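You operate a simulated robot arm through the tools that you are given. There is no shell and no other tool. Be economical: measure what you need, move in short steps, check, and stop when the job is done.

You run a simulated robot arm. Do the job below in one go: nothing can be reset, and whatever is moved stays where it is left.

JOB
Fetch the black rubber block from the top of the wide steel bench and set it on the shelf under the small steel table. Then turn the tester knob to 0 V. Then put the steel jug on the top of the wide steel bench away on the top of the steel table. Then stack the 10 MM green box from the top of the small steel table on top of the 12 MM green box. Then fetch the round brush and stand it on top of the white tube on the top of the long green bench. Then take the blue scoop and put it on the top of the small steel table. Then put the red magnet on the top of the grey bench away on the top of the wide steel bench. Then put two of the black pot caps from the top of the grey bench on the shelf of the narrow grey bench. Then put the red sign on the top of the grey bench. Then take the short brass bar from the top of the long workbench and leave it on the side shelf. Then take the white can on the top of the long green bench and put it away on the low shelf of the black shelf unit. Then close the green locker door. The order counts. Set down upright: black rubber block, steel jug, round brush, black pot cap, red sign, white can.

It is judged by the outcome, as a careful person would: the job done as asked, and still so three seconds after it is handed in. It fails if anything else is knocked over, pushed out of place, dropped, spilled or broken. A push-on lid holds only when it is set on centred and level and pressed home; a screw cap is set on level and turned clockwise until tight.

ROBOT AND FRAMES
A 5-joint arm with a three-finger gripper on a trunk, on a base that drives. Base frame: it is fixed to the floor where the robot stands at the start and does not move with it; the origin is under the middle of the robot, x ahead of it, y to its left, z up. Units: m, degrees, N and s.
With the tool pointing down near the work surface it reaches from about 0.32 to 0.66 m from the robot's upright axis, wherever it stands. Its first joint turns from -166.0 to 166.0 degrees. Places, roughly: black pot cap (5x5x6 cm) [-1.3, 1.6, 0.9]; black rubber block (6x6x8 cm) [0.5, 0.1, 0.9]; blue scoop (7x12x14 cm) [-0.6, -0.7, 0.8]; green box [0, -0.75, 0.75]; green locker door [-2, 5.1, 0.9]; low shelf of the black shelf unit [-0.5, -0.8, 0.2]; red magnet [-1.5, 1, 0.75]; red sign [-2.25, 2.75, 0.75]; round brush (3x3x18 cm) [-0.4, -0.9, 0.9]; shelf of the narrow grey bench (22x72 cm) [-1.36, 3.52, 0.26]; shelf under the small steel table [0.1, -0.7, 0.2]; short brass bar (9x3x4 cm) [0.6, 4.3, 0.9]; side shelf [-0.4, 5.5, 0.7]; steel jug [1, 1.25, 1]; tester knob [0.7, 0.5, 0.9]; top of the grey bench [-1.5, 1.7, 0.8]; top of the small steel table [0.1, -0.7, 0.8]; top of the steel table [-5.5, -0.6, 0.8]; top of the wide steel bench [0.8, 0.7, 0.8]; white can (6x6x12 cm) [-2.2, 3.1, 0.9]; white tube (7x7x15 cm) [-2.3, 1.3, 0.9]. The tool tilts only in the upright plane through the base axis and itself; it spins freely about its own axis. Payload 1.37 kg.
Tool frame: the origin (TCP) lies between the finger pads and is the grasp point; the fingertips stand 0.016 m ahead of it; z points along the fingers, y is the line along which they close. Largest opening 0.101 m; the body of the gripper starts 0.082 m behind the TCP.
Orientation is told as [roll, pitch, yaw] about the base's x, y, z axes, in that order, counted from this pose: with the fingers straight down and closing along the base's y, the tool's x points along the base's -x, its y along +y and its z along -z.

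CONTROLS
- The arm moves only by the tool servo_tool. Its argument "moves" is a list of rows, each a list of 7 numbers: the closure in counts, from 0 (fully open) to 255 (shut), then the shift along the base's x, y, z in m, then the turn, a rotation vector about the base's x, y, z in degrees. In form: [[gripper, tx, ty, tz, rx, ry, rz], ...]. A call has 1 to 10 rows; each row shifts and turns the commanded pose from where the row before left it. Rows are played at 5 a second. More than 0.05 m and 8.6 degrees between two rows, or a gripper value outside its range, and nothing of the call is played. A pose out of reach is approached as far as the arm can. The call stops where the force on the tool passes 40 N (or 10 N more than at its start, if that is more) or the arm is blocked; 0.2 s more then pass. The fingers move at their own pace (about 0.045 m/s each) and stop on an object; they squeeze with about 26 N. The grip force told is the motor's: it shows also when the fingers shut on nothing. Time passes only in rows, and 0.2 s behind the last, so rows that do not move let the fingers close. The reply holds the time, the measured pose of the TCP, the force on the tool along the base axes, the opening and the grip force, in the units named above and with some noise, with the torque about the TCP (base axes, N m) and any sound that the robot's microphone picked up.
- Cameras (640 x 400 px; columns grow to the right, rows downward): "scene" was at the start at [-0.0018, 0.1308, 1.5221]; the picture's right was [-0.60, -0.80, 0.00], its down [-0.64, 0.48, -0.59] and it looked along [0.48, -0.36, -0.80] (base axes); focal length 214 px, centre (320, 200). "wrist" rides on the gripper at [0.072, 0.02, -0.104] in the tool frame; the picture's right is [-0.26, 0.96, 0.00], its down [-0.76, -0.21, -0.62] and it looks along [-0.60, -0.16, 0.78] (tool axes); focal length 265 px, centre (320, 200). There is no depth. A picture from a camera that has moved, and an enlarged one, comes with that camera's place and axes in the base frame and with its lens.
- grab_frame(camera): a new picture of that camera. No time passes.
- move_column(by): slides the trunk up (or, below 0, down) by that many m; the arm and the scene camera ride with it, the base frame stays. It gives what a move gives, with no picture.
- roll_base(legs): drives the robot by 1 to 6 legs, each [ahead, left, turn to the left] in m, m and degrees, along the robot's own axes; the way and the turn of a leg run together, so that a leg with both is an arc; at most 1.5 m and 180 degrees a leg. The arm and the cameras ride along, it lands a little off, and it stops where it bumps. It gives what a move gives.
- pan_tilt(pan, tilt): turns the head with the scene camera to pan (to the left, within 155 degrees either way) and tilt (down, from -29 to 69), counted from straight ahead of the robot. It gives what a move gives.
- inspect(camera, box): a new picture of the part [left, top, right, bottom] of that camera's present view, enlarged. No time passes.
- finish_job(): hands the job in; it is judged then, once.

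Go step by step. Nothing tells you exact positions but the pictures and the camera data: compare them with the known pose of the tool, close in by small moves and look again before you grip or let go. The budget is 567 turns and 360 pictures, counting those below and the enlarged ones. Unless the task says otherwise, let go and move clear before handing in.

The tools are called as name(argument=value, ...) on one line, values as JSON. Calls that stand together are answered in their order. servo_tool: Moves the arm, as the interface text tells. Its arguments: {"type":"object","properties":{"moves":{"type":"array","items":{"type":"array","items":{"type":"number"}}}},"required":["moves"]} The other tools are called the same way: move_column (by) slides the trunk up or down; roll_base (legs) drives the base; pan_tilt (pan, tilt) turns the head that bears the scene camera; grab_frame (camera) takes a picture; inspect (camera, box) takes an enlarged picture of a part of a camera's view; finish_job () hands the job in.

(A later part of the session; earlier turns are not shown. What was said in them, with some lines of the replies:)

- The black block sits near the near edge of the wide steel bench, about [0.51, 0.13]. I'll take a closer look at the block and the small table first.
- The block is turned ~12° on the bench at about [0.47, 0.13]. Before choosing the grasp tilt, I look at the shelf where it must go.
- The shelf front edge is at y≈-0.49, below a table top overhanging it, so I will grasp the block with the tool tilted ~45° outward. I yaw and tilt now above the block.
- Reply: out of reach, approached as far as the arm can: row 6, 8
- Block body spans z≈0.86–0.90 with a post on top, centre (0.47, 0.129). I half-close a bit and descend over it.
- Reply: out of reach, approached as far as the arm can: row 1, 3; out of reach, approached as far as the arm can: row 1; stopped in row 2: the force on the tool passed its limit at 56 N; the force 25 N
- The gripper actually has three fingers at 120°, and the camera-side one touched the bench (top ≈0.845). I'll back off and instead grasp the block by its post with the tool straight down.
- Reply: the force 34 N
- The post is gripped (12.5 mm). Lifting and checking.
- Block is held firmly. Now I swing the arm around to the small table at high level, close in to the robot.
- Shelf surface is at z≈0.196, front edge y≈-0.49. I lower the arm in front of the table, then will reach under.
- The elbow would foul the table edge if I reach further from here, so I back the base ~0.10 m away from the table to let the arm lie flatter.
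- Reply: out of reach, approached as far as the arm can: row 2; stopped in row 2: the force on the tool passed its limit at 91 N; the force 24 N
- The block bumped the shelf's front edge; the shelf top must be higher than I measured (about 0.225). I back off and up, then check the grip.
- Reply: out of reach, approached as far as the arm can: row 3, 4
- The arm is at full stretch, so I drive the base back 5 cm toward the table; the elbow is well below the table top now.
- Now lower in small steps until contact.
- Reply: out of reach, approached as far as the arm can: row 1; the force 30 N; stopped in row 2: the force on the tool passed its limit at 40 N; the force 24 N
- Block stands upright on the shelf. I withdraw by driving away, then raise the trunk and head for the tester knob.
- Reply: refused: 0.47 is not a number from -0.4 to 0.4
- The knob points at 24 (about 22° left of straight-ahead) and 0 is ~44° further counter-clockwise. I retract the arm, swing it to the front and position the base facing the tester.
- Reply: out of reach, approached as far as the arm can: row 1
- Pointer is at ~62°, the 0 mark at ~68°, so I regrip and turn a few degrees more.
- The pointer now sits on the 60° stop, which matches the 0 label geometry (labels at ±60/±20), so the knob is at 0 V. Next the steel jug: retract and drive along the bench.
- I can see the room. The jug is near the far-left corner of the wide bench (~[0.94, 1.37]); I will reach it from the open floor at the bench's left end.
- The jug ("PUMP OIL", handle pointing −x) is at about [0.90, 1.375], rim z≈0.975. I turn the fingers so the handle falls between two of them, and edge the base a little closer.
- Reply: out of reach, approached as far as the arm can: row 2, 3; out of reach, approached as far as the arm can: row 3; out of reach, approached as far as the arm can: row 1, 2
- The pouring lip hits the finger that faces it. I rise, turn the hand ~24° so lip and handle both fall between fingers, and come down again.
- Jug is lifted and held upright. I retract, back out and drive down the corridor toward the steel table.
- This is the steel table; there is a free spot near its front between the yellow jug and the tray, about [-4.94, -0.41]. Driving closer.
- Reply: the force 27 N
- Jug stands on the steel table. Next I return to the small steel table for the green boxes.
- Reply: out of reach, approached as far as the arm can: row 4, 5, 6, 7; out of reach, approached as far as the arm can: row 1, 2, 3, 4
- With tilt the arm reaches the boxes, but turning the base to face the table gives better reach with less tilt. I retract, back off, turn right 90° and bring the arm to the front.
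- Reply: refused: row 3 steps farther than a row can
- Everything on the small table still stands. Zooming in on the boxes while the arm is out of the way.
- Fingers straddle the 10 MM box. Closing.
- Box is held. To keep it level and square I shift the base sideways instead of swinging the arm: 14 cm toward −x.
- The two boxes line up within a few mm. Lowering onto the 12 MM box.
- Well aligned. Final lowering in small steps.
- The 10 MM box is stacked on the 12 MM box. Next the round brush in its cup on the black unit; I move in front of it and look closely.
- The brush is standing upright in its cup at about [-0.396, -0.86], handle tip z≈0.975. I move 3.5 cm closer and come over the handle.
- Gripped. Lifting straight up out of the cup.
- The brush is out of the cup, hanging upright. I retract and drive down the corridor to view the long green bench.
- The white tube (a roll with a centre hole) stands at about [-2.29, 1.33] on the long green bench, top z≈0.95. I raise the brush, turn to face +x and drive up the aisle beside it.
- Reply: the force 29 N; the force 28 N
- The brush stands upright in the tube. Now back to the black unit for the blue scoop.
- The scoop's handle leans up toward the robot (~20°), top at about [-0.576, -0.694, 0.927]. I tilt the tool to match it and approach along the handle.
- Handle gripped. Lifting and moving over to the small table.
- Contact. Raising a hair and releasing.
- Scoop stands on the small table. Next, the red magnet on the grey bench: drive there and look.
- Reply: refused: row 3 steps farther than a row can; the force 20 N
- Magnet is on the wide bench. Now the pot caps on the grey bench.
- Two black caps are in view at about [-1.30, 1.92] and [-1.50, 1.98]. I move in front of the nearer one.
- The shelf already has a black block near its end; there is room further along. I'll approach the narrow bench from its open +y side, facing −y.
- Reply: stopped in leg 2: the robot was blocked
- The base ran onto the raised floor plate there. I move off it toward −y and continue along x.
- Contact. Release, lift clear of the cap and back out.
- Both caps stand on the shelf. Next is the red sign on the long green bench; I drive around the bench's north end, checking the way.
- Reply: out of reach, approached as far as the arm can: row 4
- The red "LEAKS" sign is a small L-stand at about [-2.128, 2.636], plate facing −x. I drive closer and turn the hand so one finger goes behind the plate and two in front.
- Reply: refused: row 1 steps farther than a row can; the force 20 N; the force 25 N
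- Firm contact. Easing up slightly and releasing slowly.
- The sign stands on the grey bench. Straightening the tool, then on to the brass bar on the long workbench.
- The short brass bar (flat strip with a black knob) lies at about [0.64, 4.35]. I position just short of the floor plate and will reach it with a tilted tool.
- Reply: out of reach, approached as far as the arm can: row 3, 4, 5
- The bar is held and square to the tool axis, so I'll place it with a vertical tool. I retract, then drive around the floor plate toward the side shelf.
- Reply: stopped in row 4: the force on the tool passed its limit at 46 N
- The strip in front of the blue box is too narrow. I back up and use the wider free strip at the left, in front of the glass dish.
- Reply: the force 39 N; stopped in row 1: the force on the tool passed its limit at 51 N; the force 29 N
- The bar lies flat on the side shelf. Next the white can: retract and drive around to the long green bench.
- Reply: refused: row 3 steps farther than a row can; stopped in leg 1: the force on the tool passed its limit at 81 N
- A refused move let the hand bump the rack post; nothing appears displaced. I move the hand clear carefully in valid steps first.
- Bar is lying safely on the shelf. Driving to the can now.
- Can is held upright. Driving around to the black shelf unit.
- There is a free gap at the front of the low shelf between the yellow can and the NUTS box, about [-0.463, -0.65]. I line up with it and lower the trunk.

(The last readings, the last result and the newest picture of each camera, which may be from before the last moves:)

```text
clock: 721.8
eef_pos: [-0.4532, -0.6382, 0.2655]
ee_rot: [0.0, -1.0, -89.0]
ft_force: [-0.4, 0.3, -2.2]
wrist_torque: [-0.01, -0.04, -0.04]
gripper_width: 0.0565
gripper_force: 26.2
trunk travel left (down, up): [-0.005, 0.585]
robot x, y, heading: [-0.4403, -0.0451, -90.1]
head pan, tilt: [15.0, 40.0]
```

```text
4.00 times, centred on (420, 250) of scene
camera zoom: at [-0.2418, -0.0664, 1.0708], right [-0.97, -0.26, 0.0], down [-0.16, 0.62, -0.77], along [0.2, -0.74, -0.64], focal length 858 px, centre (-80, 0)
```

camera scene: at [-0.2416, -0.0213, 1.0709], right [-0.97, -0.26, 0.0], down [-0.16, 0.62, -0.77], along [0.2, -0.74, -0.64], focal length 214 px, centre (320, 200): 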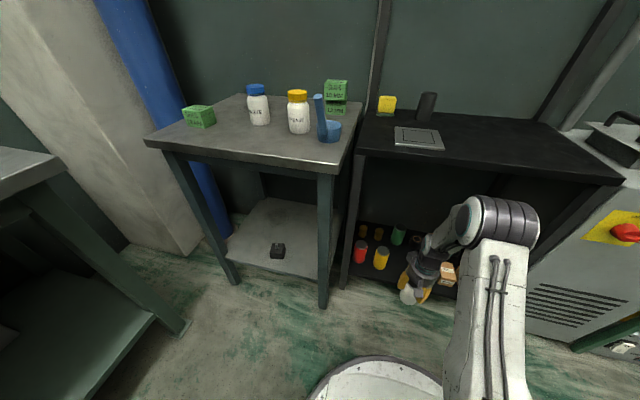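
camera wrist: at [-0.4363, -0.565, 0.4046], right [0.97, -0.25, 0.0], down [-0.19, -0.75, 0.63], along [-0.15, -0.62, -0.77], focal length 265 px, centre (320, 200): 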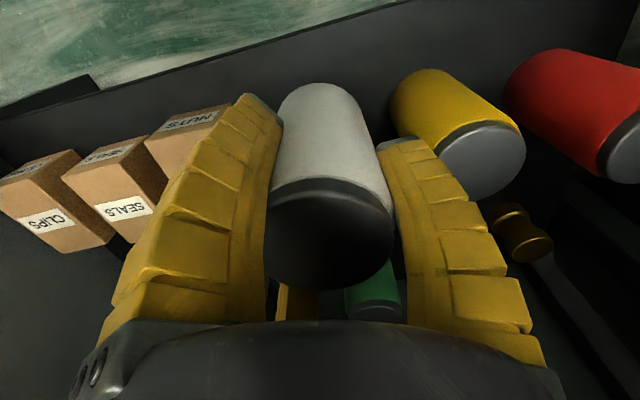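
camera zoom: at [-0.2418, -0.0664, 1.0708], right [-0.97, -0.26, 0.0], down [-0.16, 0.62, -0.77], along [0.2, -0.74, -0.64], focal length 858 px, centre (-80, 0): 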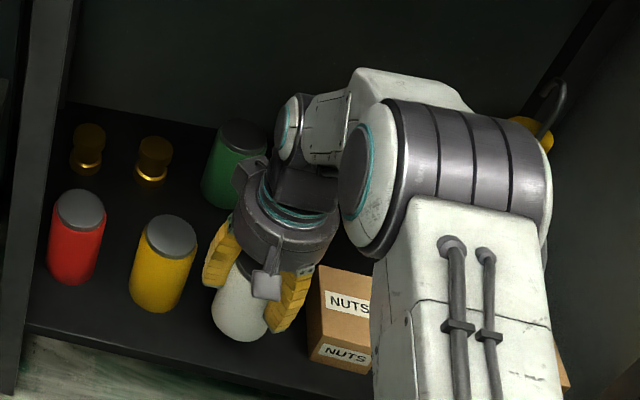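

servo_tool(moves=[[255, 0, 0, -0.004, 0, 0, 0], [255, 0, 0, -0.004, 0, 0, 0]])

servo_tool(moves=[[255, 0, 0, -0.004, 0, 0, 0], [255, 0, 0, -0.003, 0, 0, 0]])

servo_tool(moves=[[255, 0, 0, -0.004, 0, 0, 0], [255, 0, 0, -0.003, 0, 0, 0]])

```text
clock: 722.4
eef_pos: [-0.454, -0.6385, 0.2581]
ee_rot: [0.0, -0.9, -88.9]
ft_force: [0.0, -0.8, -2.3]
wrist_torque: [-0.04, -0.03, 0.03]
gripper_width: 0.0568
gripper_force: 26.1
trunk travel left (down, up): [-0.005, 0.585]
robot x, y, heading: [-0.4422, -0.0454, -90.2]
head pan, tilt: [15.0, 40.0]
```

```text
clock: 723.0
eef_pos: [-0.4523, -0.6387, 0.2499]
ee_rot: [0.0, -0.9, -88.9]
ft_force: [0.0, -0.3, -3.2]
wrist_torque: [-0.01, 0.0, -0.01]
gripper_width: 0.0568
gripper_force: 25.9
trunk travel left (down, up): [-0.005, 0.585]
robot x, y, heading: [-0.4344, -0.0393, -90.4]
head pan, tilt: [15.0, 40.0]
```

```text
clock: 723.6
eef_pos: [-0.4536, -0.6389, 0.2434]
ee_rot: [0.0, -0.9, -88.9]
ft_force: [0.0, -0.4, -2.8]
wrist_torque: [0.01, -0.01, 0.02]
gripper_width: 0.0567
gripper_force: 25.6
trunk travel left (down, up): [-0.005, 0.585]
robot x, y, heading: [-0.4418, -0.0428, -90.0]
head pan, tilt: [15.0, 40.0]
```

servo_tool(moves=[[255, 0, 0, -0.004, 0, 0, 0], [255, 0, 0, -0.003, 0, 0, 0]])

servo_tool(moves=[[255, 0, 0, -0.004, 0, 0, 0], [255, 0, 0, -0.003, 0, 0, 0]])

servo_tool(moves=[[255, 0, 0, -0.004, 0, 0, 0], [255, 0, 0, -0.003, 0, 0, 0]])

inspect(camera="scene", box=[360, 200, 480, 300])

grab_frame(camera="wrist")

```text
clock: 724.2
eef_pos: [-0.4531, -0.6392, 0.2366]
ee_rot: [0.0, -1.0, -88.9]
ft_force: [-1.2, -0.4, -2.7]
wrist_torque: [-0.02, -0.02, -0.05]
gripper_width: 0.057
gripper_force: 26.1
trunk travel left (down, up): [-0.005, 0.585]
robot x, y, heading: [-0.4413, -0.043, -90.0]
head pan, tilt: [15.0, 40.0]
```

```text
clock: 724.8
eef_pos: [-0.4544, -0.64, 0.2313]
ee_rot: [-0.1, -1.1, -88.9]
ft_force: [-0.7, 2.3, 10.6]
wrist_torque: [0.53, 0.02, 0.08]
gripper_width: 0.057
gripper_force: 25.9
trunk travel left (down, up): [-0.005, 0.585]
robot x, y, heading: [-0.4397, -0.0431, -90.4]
head pan, tilt: [15.0, 40.0]
```

```text
clock: 725.4
eef_pos: [-0.4539, -0.6384, 0.2242]
ee_rot: [-0.2, -1.2, -88.9]
ft_force: [-3.4, 0.5, 15.1]
wrist_torque: [0.06, -0.14, 0.01]
gripper_width: 0.0573
gripper_force: 25.9
trunk travel left (down, up): [-0.005, 0.585]
robot x, y, heading: [-0.4356, -0.0419, -90.1]
head pan, tilt: [15.0, 40.0]
```

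```text
4.00 times, centred on (420, 250) of scene
camera zoom: at [-0.2419, -0.065, 1.071], right [-0.97, -0.26, 0.0], down [-0.16, 0.62, -0.77], along [0.2, -0.74, -0.64], focal length 858 px, centre (-80, 0)
```

zoom: 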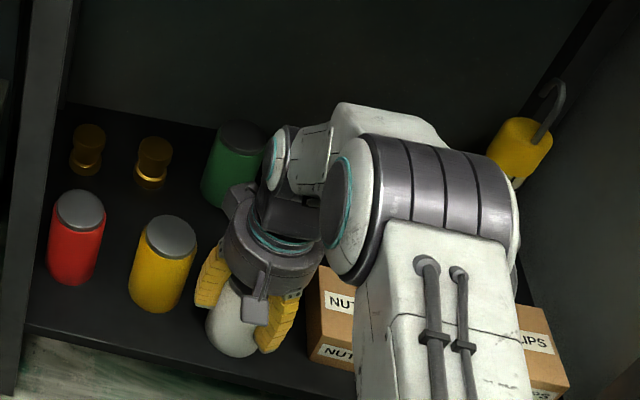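

```text
69 pictures are left
camera wrist: at [-0.4361, -0.5645, 0.3268], right [0.97, -0.25, 0.0], down [-0.19, -0.75, 0.64], along [-0.15, -0.62, -0.77], focal length 265 px, centre (320, 200)
```

wrist: 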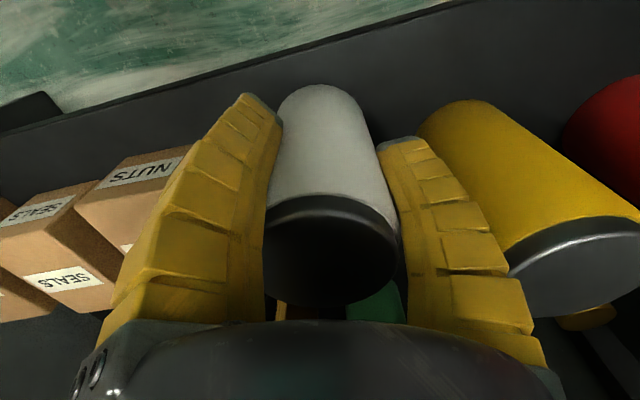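

servo_tool(moves=[[255, 0, 0, 0.004, 0, 0, 0], [180, 0, 0, 0, 0, 0, 0], [120, 0, 0, 0, 0, 0, 0], [103, 0, 0, 0, 0, 0, 0], [103, 0, 0, 0, 0, 0, 0]])

grab_frame(camera="wrist")

```text
clock: 726.6
eef_pos: [-0.453, -0.6392, 0.2269]
ee_rot: [0.0, -1.0, -88.9]
ft_force: [0.5, -0.3, -0.1]
wrist_torque: [0.0, 0.01, 0.0]
gripper_width: 0.0636
gripper_force: 2.2
trunk travel left (down, up): [-0.005, 0.585]
robot x, y, heading: [-0.441, -0.0417, -90.0]
head pan, tilt: [15.0, 40.0]
```

```text
68 pictures are left
camera wrist: at [-0.4358, -0.5639, 0.3293], right [0.97, -0.25, 0.0], down [-0.19, -0.75, 0.63], along [-0.15, -0.61, -0.77], focal length 265 px, centre (320, 200)
```

wrist: 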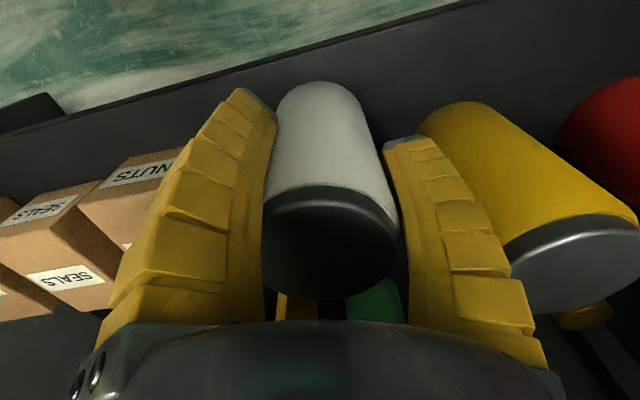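

Released. Rising slowly straight up.

servo_tool(moves=[[103, 0, 0, 0.015, 0, 0, 0], [103, 0, 0, 0.02, 0, 0, 0], [103, 0, 0, 0.03, 0, 0, 0]])

servo_tool(moves=[[103, 0, 0, 0.03, 0, 0, 0], [103, 0, 0, 0.03, 0, 0, 0]])

grab_frame(camera="wrist")

```text
clock: 727.4
eef_pos: [-0.4526, -0.6388, 0.2927]
ee_rot: [-0.1, -0.9, -88.9]
ft_force: [-0.5, 0.1, 0.0]
wrist_torque: [0.01, 0.0, 0.01]
gripper_width: 0.0637
gripper_force: 2.7
trunk travel left (down, up): [-0.005, 0.585]
robot x, y, heading: [-0.4372, -0.0412, -89.9]
head pan, tilt: [15.0, 40.0]
```

```text
clock: 728.0
eef_pos: [-0.4524, -0.639, 0.3526]
ee_rot: [0.0, -0.9, -89.0]
ft_force: [-0.3, 0.9, -0.5]
wrist_torque: [-0.01, 0.02, 0.04]
gripper_width: 0.0639
gripper_force: 2.9
trunk travel left (down, up): [-0.005, 0.585]
robot x, y, heading: [-0.4393, -0.043, -90.1]
head pan, tilt: [15.0, 40.0]
```

```text
67 pictures are left
camera wrist: at [-0.4358, -0.5639, 0.4547], right [0.97, -0.25, 0.0], down [-0.19, -0.75, 0.63], along [-0.15, -0.61, -0.77], focal length 265 px, centre (320, 200)
```

wrist: 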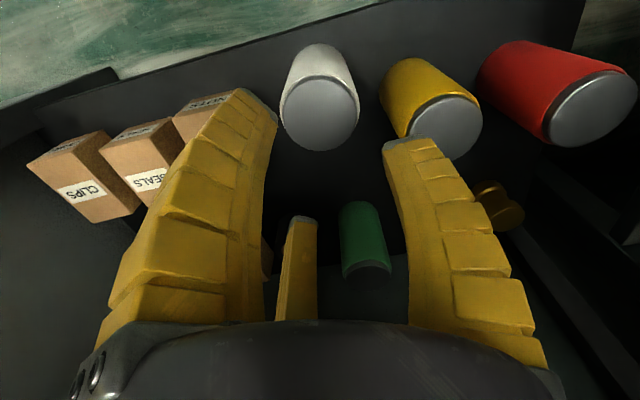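

Can stands on the low shelf. Back out, raise, and head for the locker.

roll_base(legs=[[-0.3, 0, 0]])

move_column(by=0.4)

servo_tool(moves=[[0, 0, 0.04, 0.02, 0, 0, 0], [0, 0, 0.04, 0.03, 0, 0, 0], [0, 0, 0.04, 0.03, 0, 0, 0], [0, 0, 0.03, 0.03, 0, 0, 0]])

grab_frame(camera="scene")

```text
clock: 730.0
eef_pos: [-0.4533, -0.3393, 0.3523]
ee_rot: [0.0, -1.1, -88.9]
ft_force: [0.5, -0.3, 1.1]
wrist_torque: [-0.02, 0.0, -0.01]
gripper_width: 0.0637
gripper_force: 2.1
trunk travel left (down, up): [-0.005, 0.585]
robot x, y, heading: [-0.4345, 0.2527, -90.3]
head pan, tilt: [15.0, 40.0]
```

```text
clock: 733.9
eef_pos: [-0.4531, -0.3407, 0.7523]
ee_rot: [0.0, -0.9, -88.9]
ft_force: [-0.6, 0.1, -0.4]
wrist_torque: [0.05, -0.02, -0.02]
gripper_width: 0.0635
gripper_force: 2.3
trunk travel left (down, up): [-0.405, 0.185]
robot x, y, heading: [-0.4395, 0.2575, -90.3]
head pan, tilt: [15.0, 40.0]
```

```text
clock: 734.9
eef_pos: [-0.452, -0.1888, 0.863]
ee_rot: [-0.1, -1.0, -89.0]
ft_force: [0.5, 0.0, 0.4]
wrist_torque: [0.01, -0.02, 0.01]
gripper_width: 0.1007
gripper_force: 0.2
trunk travel left (down, up): [-0.405, 0.185]
robot x, y, heading: [-0.438, 0.2606, -90.2]
head pan, tilt: [15.0, 40.0]
```

```text
66 pictures are left
camera scene: at [-0.2407, 0.2335, 1.4708], right [-0.97, -0.25, 0.0], down [-0.16, 0.62, -0.77], along [0.19, -0.74, -0.64], focal length 214 px, centre (320, 200)
```

scene: 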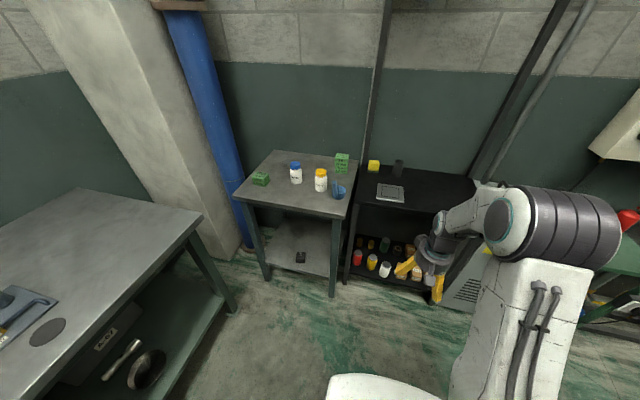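

Now the locker door. I raise the trunk, turn around and drive toward the locker, approaching from the door's outer (west/south) side.

move_column(by=0.15)

roll_base(legs=[[0, 0, 180], [1.5, 0, 0], [1.5, 0, 0], [0.45, 0, 0]])

```text
clock: 736.6
eef_pos: [-0.452, -0.1902, 1.013]
ee_rot: [-0.1, -1.0, -88.8]
ft_force: [0.1, 0.0, 0.8]
wrist_torque: [0.0, -0.01, 0.03]
gripper_width: 0.1005
gripper_force: 0.0
trunk travel left (down, up): [-0.555, 0.035]
robot x, y, heading: [-0.4393, 0.2569, -90.4]
head pan, tilt: [15.0, 40.0]
```

```text
clock: 760.7
eef_pos: [-0.3573, 4.16, 1.0118]
ee_rot: [-0.1, -0.9, 90.6]
ft_force: [-1.2, 0.4, -0.4]
wrist_torque: [-0.02, -0.01, -0.01]
gripper_width: 0.1005
gripper_force: 0.0
trunk travel left (down, up): [-0.555, 0.035]
robot x, y, heading: [-0.3763, 3.7145, 89.4]
head pan, tilt: [15.0, 40.0]
```

roll_base(legs=[[0.186, 0.344, 0.6], [0.16, 0.11, 0], [0, 0.7, 0], [0, 0.72, 0]])

pan_tilt(pan=-10, tilt=30)

grab_frame(camera="scene")

grab_frame(camera="wrist")

```text
clock: 771.4
eef_pos: [-2.2358, 4.5057, 1.0128]
ee_rot: [-0.1, -0.9, 90.9]
ft_force: [-0.3, -0.3, -0.7]
wrist_torque: [0.03, -0.04, 0.0]
gripper_width: 0.1008
gripper_force: 0.0
trunk travel left (down, up): [-0.555, 0.035]
robot x, y, heading: [-2.2509, 4.0591, 89.6]
head pan, tilt: [15.0, 40.0]
```

```text
clock: 772.2
eef_pos: [-2.2354, 4.5066, 1.0124]
ee_rot: [-0.1, -1.0, 90.9]
ft_force: [0.4, -0.1, 0.2]
wrist_torque: [0.0, 0.0, 0.0]
gripper_width: 0.1006
gripper_force: 0.0
trunk travel left (down, up): [-0.555, 0.035]
robot x, y, heading: [-2.25, 4.062, 89.6]
head pan, tilt: [-10.0, 30.0]
```

```text
65 pictures are left
camera scene: at [-2.4119, 4.0907, 1.6362], right [0.98, -0.18, 0.0], down [-0.09, -0.49, -0.87], along [0.16, 0.85, -0.5], focal length 214 px, centre (320, 200)
```

scene: 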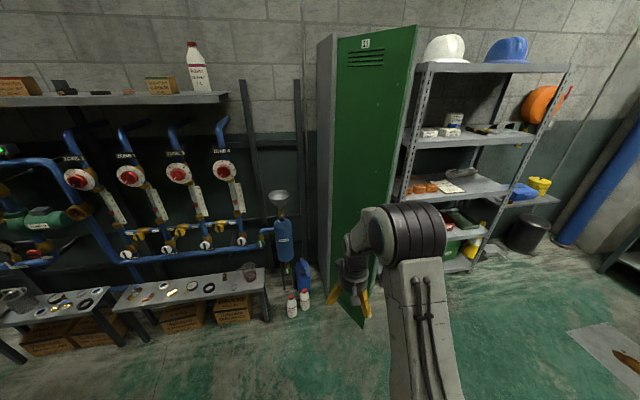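

```text
64 pictures are left
camera wrist: at [-2.2554, 4.4332, 1.1146], right [-0.97, 0.25, 0.0], down [0.19, 0.75, 0.63], along [0.15, 0.61, -0.77], focal length 265 px, centre (320, 200)
```

wrist: 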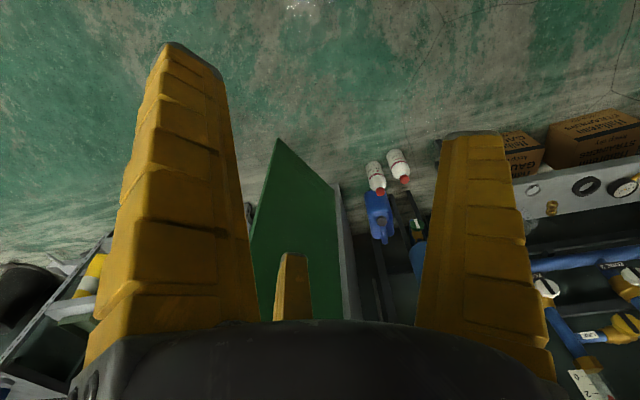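

The door's hinge is at about [-2.10, 5.20] and its free edge at [-1.945, 4.88]. I make a fist, come up on the outer side and push the door shut along its arc.

servo_tool(moves=[[255, 0, 0, 0, 0, 0, 0], [255, 0, 0, 0, 0, 0, 0], [255, 0, 0, 0, 0, 0, 0], [255, 0, 0, 0, 0, 0, 0], [255, 0, 0, 0, 0, 0, 0], [255, 0, 0, 0, 0, 0, 0]])

roll_base(legs=[[0.39, -0.1, 0]])

grab_frame(camera="wrist")

```text
clock: 773.6
eef_pos: [-2.2357, 4.5068, 1.0117]
ee_rot: [-0.1, -1.0, 90.9]
ft_force: [-0.1, -0.6, 1.0]
wrist_torque: [0.0, 0.0, -0.01]
gripper_width: 0.0001
gripper_force: 19.6
trunk travel left (down, up): [-0.555, 0.035]
robot x, y, heading: [-2.2498, 4.0591, 89.8]
head pan, tilt: [-10.0, 30.0]
```

```text
clock: 776.1
eef_pos: [-2.1375, 4.8957, 1.012]
ee_rot: [0.0, -0.9, 91.2]
ft_force: [-0.3, 1.0, 0.0]
wrist_torque: [-0.06, 0.0, 0.0]
gripper_width: 0.0
gripper_force: 25.6
trunk travel left (down, up): [-0.555, 0.035]
robot x, y, heading: [-2.1507, 4.4509, 89.8]
head pan, tilt: [-10.0, 30.0]
```

```text
63 pictures are left
camera wrist: at [-2.1556, 4.8218, 1.1144], right [-0.97, 0.24, 0.0], down [0.19, 0.75, 0.63], along [0.15, 0.61, -0.77], focal length 265 px, centre (320, 200)
```

wrist: 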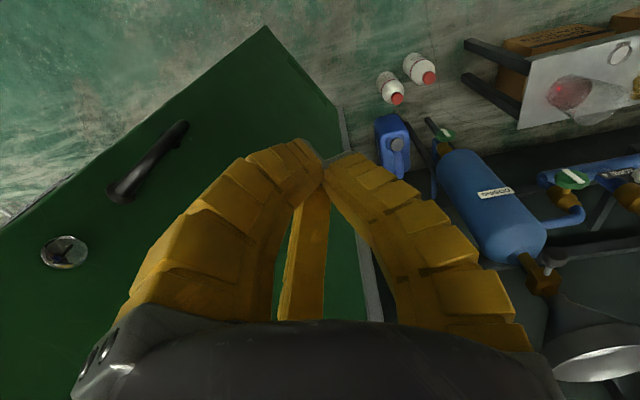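

servo_tool(moves=[[255, 0.01, 0.01, 0, 7.5, 0, 0], [255, 0.015, 0.01, 0, 7.5, 0, 0], [255, 0.015, 0.015, 0, 7.5, 0, 0], [255, 0.015, 0.015, 0, 7.5, 0, 0], [255, 0.02, 0.01, 0, 0, 0, 0]])

grab_frame(camera="scene")

```text
clock: 777.3
eef_pos: [-2.123, 4.9615, 1.0124]
ee_rot: [-2.4, -30.7, 91.4]
ft_force: [-0.4, 0.0, -0.8]
wrist_torque: [-0.02, 0.01, 0.0]
gripper_width: 0.0001
gripper_force: 26.2
out of reach, approached as far as the arm can: row 2, 3, 4, 5
trunk travel left (down, up): [-0.555, 0.035]
robot x, y, heading: [-2.1518, 4.4474, 89.9]
head pan, tilt: [-10.0, 30.0]
```

```text
62 pictures are left
camera scene: at [-2.3108, 4.4791, 1.6362], right [0.98, -0.18, 0.0], down [-0.09, -0.49, -0.87], along [0.15, 0.85, -0.5], focal length 214 px, centre (320, 200)
```

scene: 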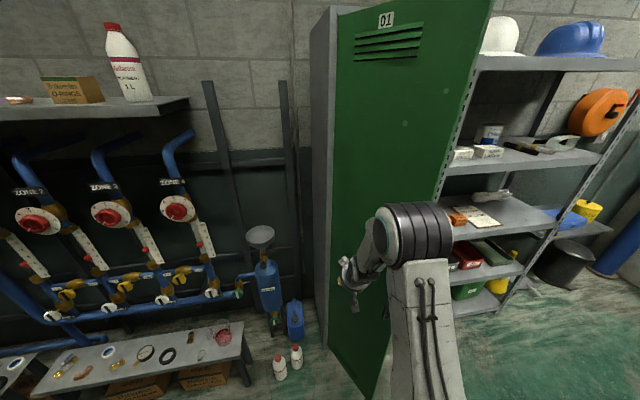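

I'll use the base to carry the fist along the arc, in small legs.

roll_base(legs=[[0, -0.083, 0], [0.013, -0.037, 0], [0.02, -0.037, 0], [0.026, -0.034, 0]])

grab_frame(camera="scene")

```text
clock: 779.9
eef_pos: [-1.9306, 5.0202, 1.0116]
ee_rot: [-2.4, -30.8, 91.4]
ft_force: [0.3, 0.2, 0.3]
wrist_torque: [-0.03, 0.05, 0.06]
gripper_width: 0.0001
gripper_force: 25.9
trunk travel left (down, up): [-0.555, 0.035]
robot x, y, heading: [-1.9605, 4.5068, 89.8]
head pan, tilt: [-10.0, 30.0]
```

```text
61 pictures are left
camera scene: at [-2.1171, 4.5375, 1.6363], right [0.98, -0.18, 0.0], down [-0.09, -0.49, -0.87], along [0.15, 0.85, -0.5], focal length 214 px, centre (320, 200)
```

scene: 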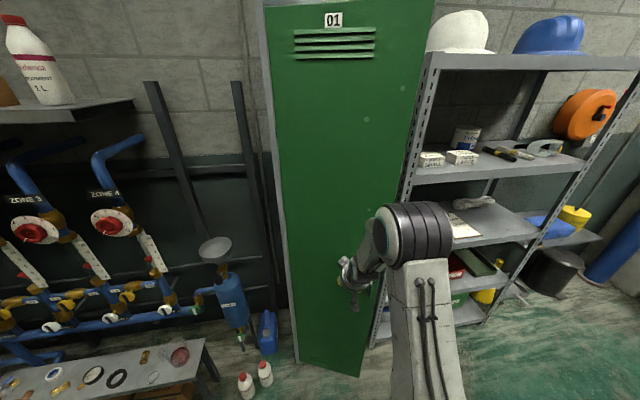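

roll_base(legs=[[0.032, -0.028, 0], [0.037, -0.022, 0], [0.038, -0.014, 0]])

grab_frame(camera="scene")

```text
clock: 781.7
eef_pos: [-1.8657, 5.1277, 1.0111]
ee_rot: [-2.5, -30.8, 91.3]
ft_force: [0.1, -0.2, 0.1]
wrist_torque: [-0.01, -0.01, -0.01]
gripper_width: 0.0001
gripper_force: 25.7
trunk travel left (down, up): [-0.555, 0.035]
robot x, y, heading: [-1.8958, 4.6147, 90.0]
head pan, tilt: [-10.0, 30.0]
```

```text
60 pictures are left
camera scene: at [-2.0536, 4.6446, 1.6362], right [0.98, -0.18, 0.0], down [-0.09, -0.49, -0.87], along [0.15, 0.85, -0.5], focal length 214 px, centre (320, 200)
```

scene: 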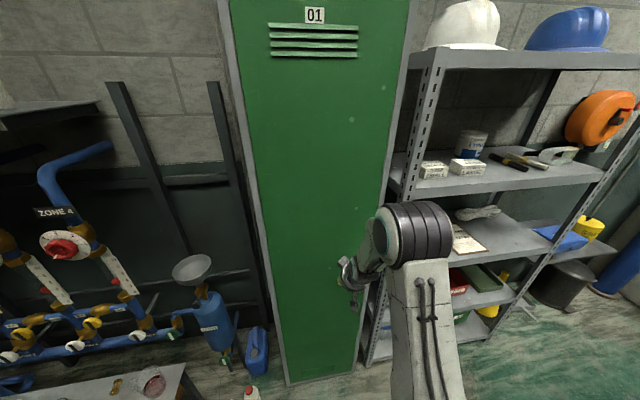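

roll_base(legs=[[0.02, 0, 0]])

roll_base(legs=[[0.02, 0, 0]])

roll_base(legs=[[0.015, 0, 0]])

grab_frame(camera="scene")

```text
clock: 782.5
eef_pos: [-1.8669, 5.1457, 1.011]
ee_rot: [-2.6, -30.7, 91.3]
ft_force: [1.1, -0.2, -0.8]
wrist_torque: [0.01, -0.04, 0.0]
gripper_width: 0.0
gripper_force: 26.3
trunk travel left (down, up): [-0.555, 0.035]
robot x, y, heading: [-1.8945, 4.6354, 89.8]
head pan, tilt: [-10.0, 30.0]
```

```text
clock: 783.3
eef_pos: [-1.8666, 5.1656, 1.0104]
ee_rot: [-2.6, -30.7, 91.5]
ft_force: [0.3, 1.5, -1.1]
wrist_torque: [-0.02, 0.01, -0.02]
gripper_width: 0.0
gripper_force: 26.2
trunk travel left (down, up): [-0.555, 0.035]
robot x, y, heading: [-1.8931, 4.6545, 89.6]
head pan, tilt: [-10.0, 30.0]
```

```text
clock: 784.1
eef_pos: [-1.867, 5.1802, 1.0101]
ee_rot: [-2.5, -30.7, 91.3]
ft_force: [0.5, 1.1, 0.2]
wrist_torque: [0.0, -0.05, -0.05]
gripper_width: 0.0
gripper_force: 26.6
trunk travel left (down, up): [-0.555, 0.035]
robot x, y, heading: [-1.8927, 4.668, 89.8]
head pan, tilt: [-10.0, 30.0]
```

```text
59 pictures are left
camera scene: at [-2.054, 4.6991, 1.6362], right [0.98, -0.18, 0.0], down [-0.09, -0.49, -0.87], along [0.15, 0.85, -0.5], focal length 214 px, centre (320, 200)
```

scene: 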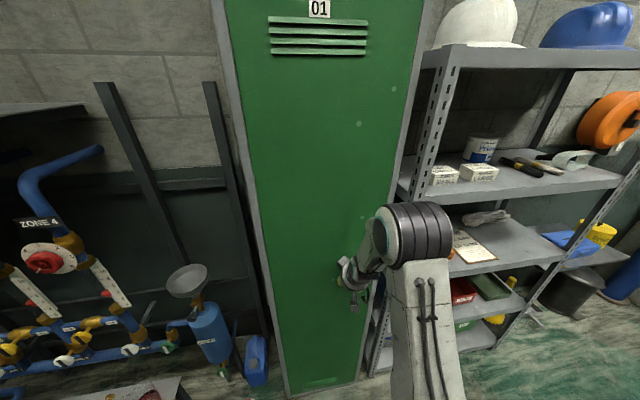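

inspect(camera="scene", box=[330, 0, 450, 120])

roll_base(legs=[[0.015, 0, 0]])

roll_base(legs=[[0.01, 0, 0]])

inspect(camera="scene", box=[330, 0, 450, 120])

```text
3.33 times, centred on (390, 60) of scene
camera zoom: at [-2.054, 4.6991, 1.6362], right [0.98, -0.18, 0.0], down [-0.09, -0.49, -0.87], along [0.15, 0.85, -0.5], focal length 715 px, centre (87, 667)
```

zoom: 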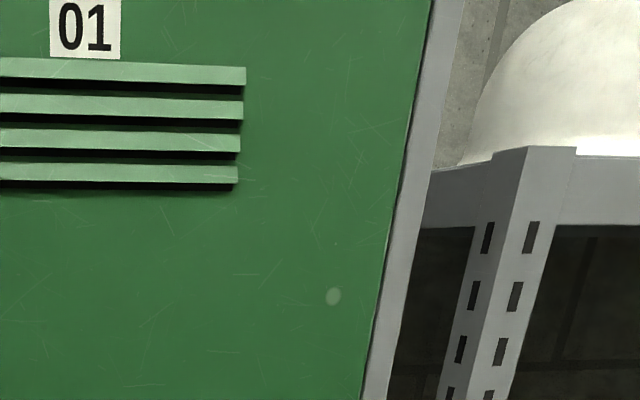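

```text
clock: 784.9
eef_pos: [-1.8655, 5.1936, 1.0108]
ee_rot: [-2.5, -30.7, 91.2]
ft_force: [0.6, -11.1, -0.3]
wrist_torque: [0.06, 0.01, -0.02]
gripper_width: 0.0
gripper_force: 26.0
trunk travel left (down, up): [-0.555, 0.035]
robot x, y, heading: [-1.8949, 4.6818, 89.7]
head pan, tilt: [-10.0, 30.0]
```

```text
clock: 785.8
eef_pos: [-1.8657, 5.1916, 1.0084]
ee_rot: [-2.3, -29.3, 91.1]
ft_force: [-0.4, -13.9, 11.1]
wrist_torque: [0.29, -0.06, -0.07]
gripper_width: 0.0
gripper_force: 25.4
trunk travel left (down, up): [-0.555, 0.035]
robot x, y, heading: [-1.8912, 4.6901, 89.8]
head pan, tilt: [-10.0, 30.0]
stopped in leg 1: the force on the tool passed its limit at 42 N (the readings are from after the stop); the commanded pose is now the measured one
```

```text
3.33 times, centred on (390, 60) of scene
camera zoom: at [-2.0541, 4.7181, 1.6362], right [0.98, -0.18, 0.0], down [-0.09, -0.49, -0.87], along [0.15, 0.85, -0.5], focal length 715 px, centre (87, 667)
```

zoom: 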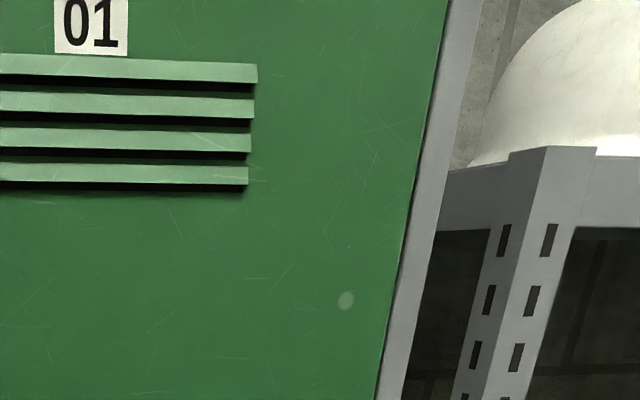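

The door is shut against its stop (force rose to 42 N). I back off and check it stays closed.

roll_base(legs=[[-0.35, 0, 0]])

grab_frame(camera="scene")

```text
clock: 788.0
eef_pos: [-1.8682, 4.8458, 1.0066]
ee_rot: [-2.2, -29.4, 91.1]
ft_force: [-0.2, -0.3, -0.6]
wrist_torque: [0.0, 0.0, 0.01]
gripper_width: 0.0
gripper_force: 25.8
trunk travel left (down, up): [-0.555, 0.035]
robot x, y, heading: [-1.8962, 4.3431, 89.7]
head pan, tilt: [-10.0, 30.0]
```

```text
56 pictures are left
camera scene: at [-2.0551, 4.3718, 1.6362], right [0.98, -0.18, 0.0], down [-0.09, -0.49, -0.87], along [0.15, 0.85, -0.5], focal length 214 px, centre (320, 200)
```

scene: 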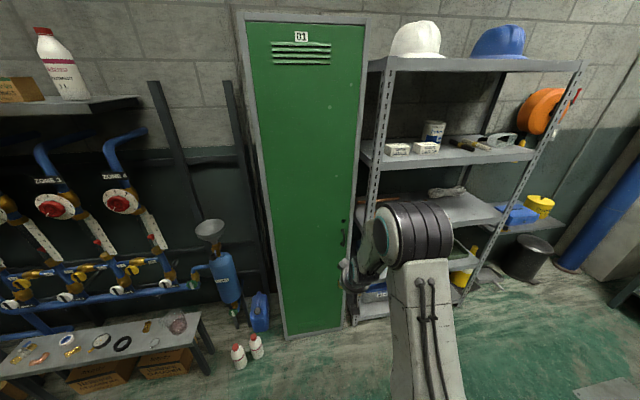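

The locker door is closed and stays shut, and every step has been done in order with the hand clear. Handing in.

finish_job()

```text
The job is handed in.
```

I did all twelve steps in the order given, let go of everything and handed the job in. I saw each result at the time but did not go back and re-check them all at the end.

There were a few contacts along the way:
- **Rack post:** the hand hit a post of the shelf rack beside the side shelf.
- **Blue box on the side shelf:** the brass bar or a finger pressed it while I was placing the bar.
- **Floor plate:** the base ran onto the plate near the long workbench.

I saw nothing moved or knocked over from these.
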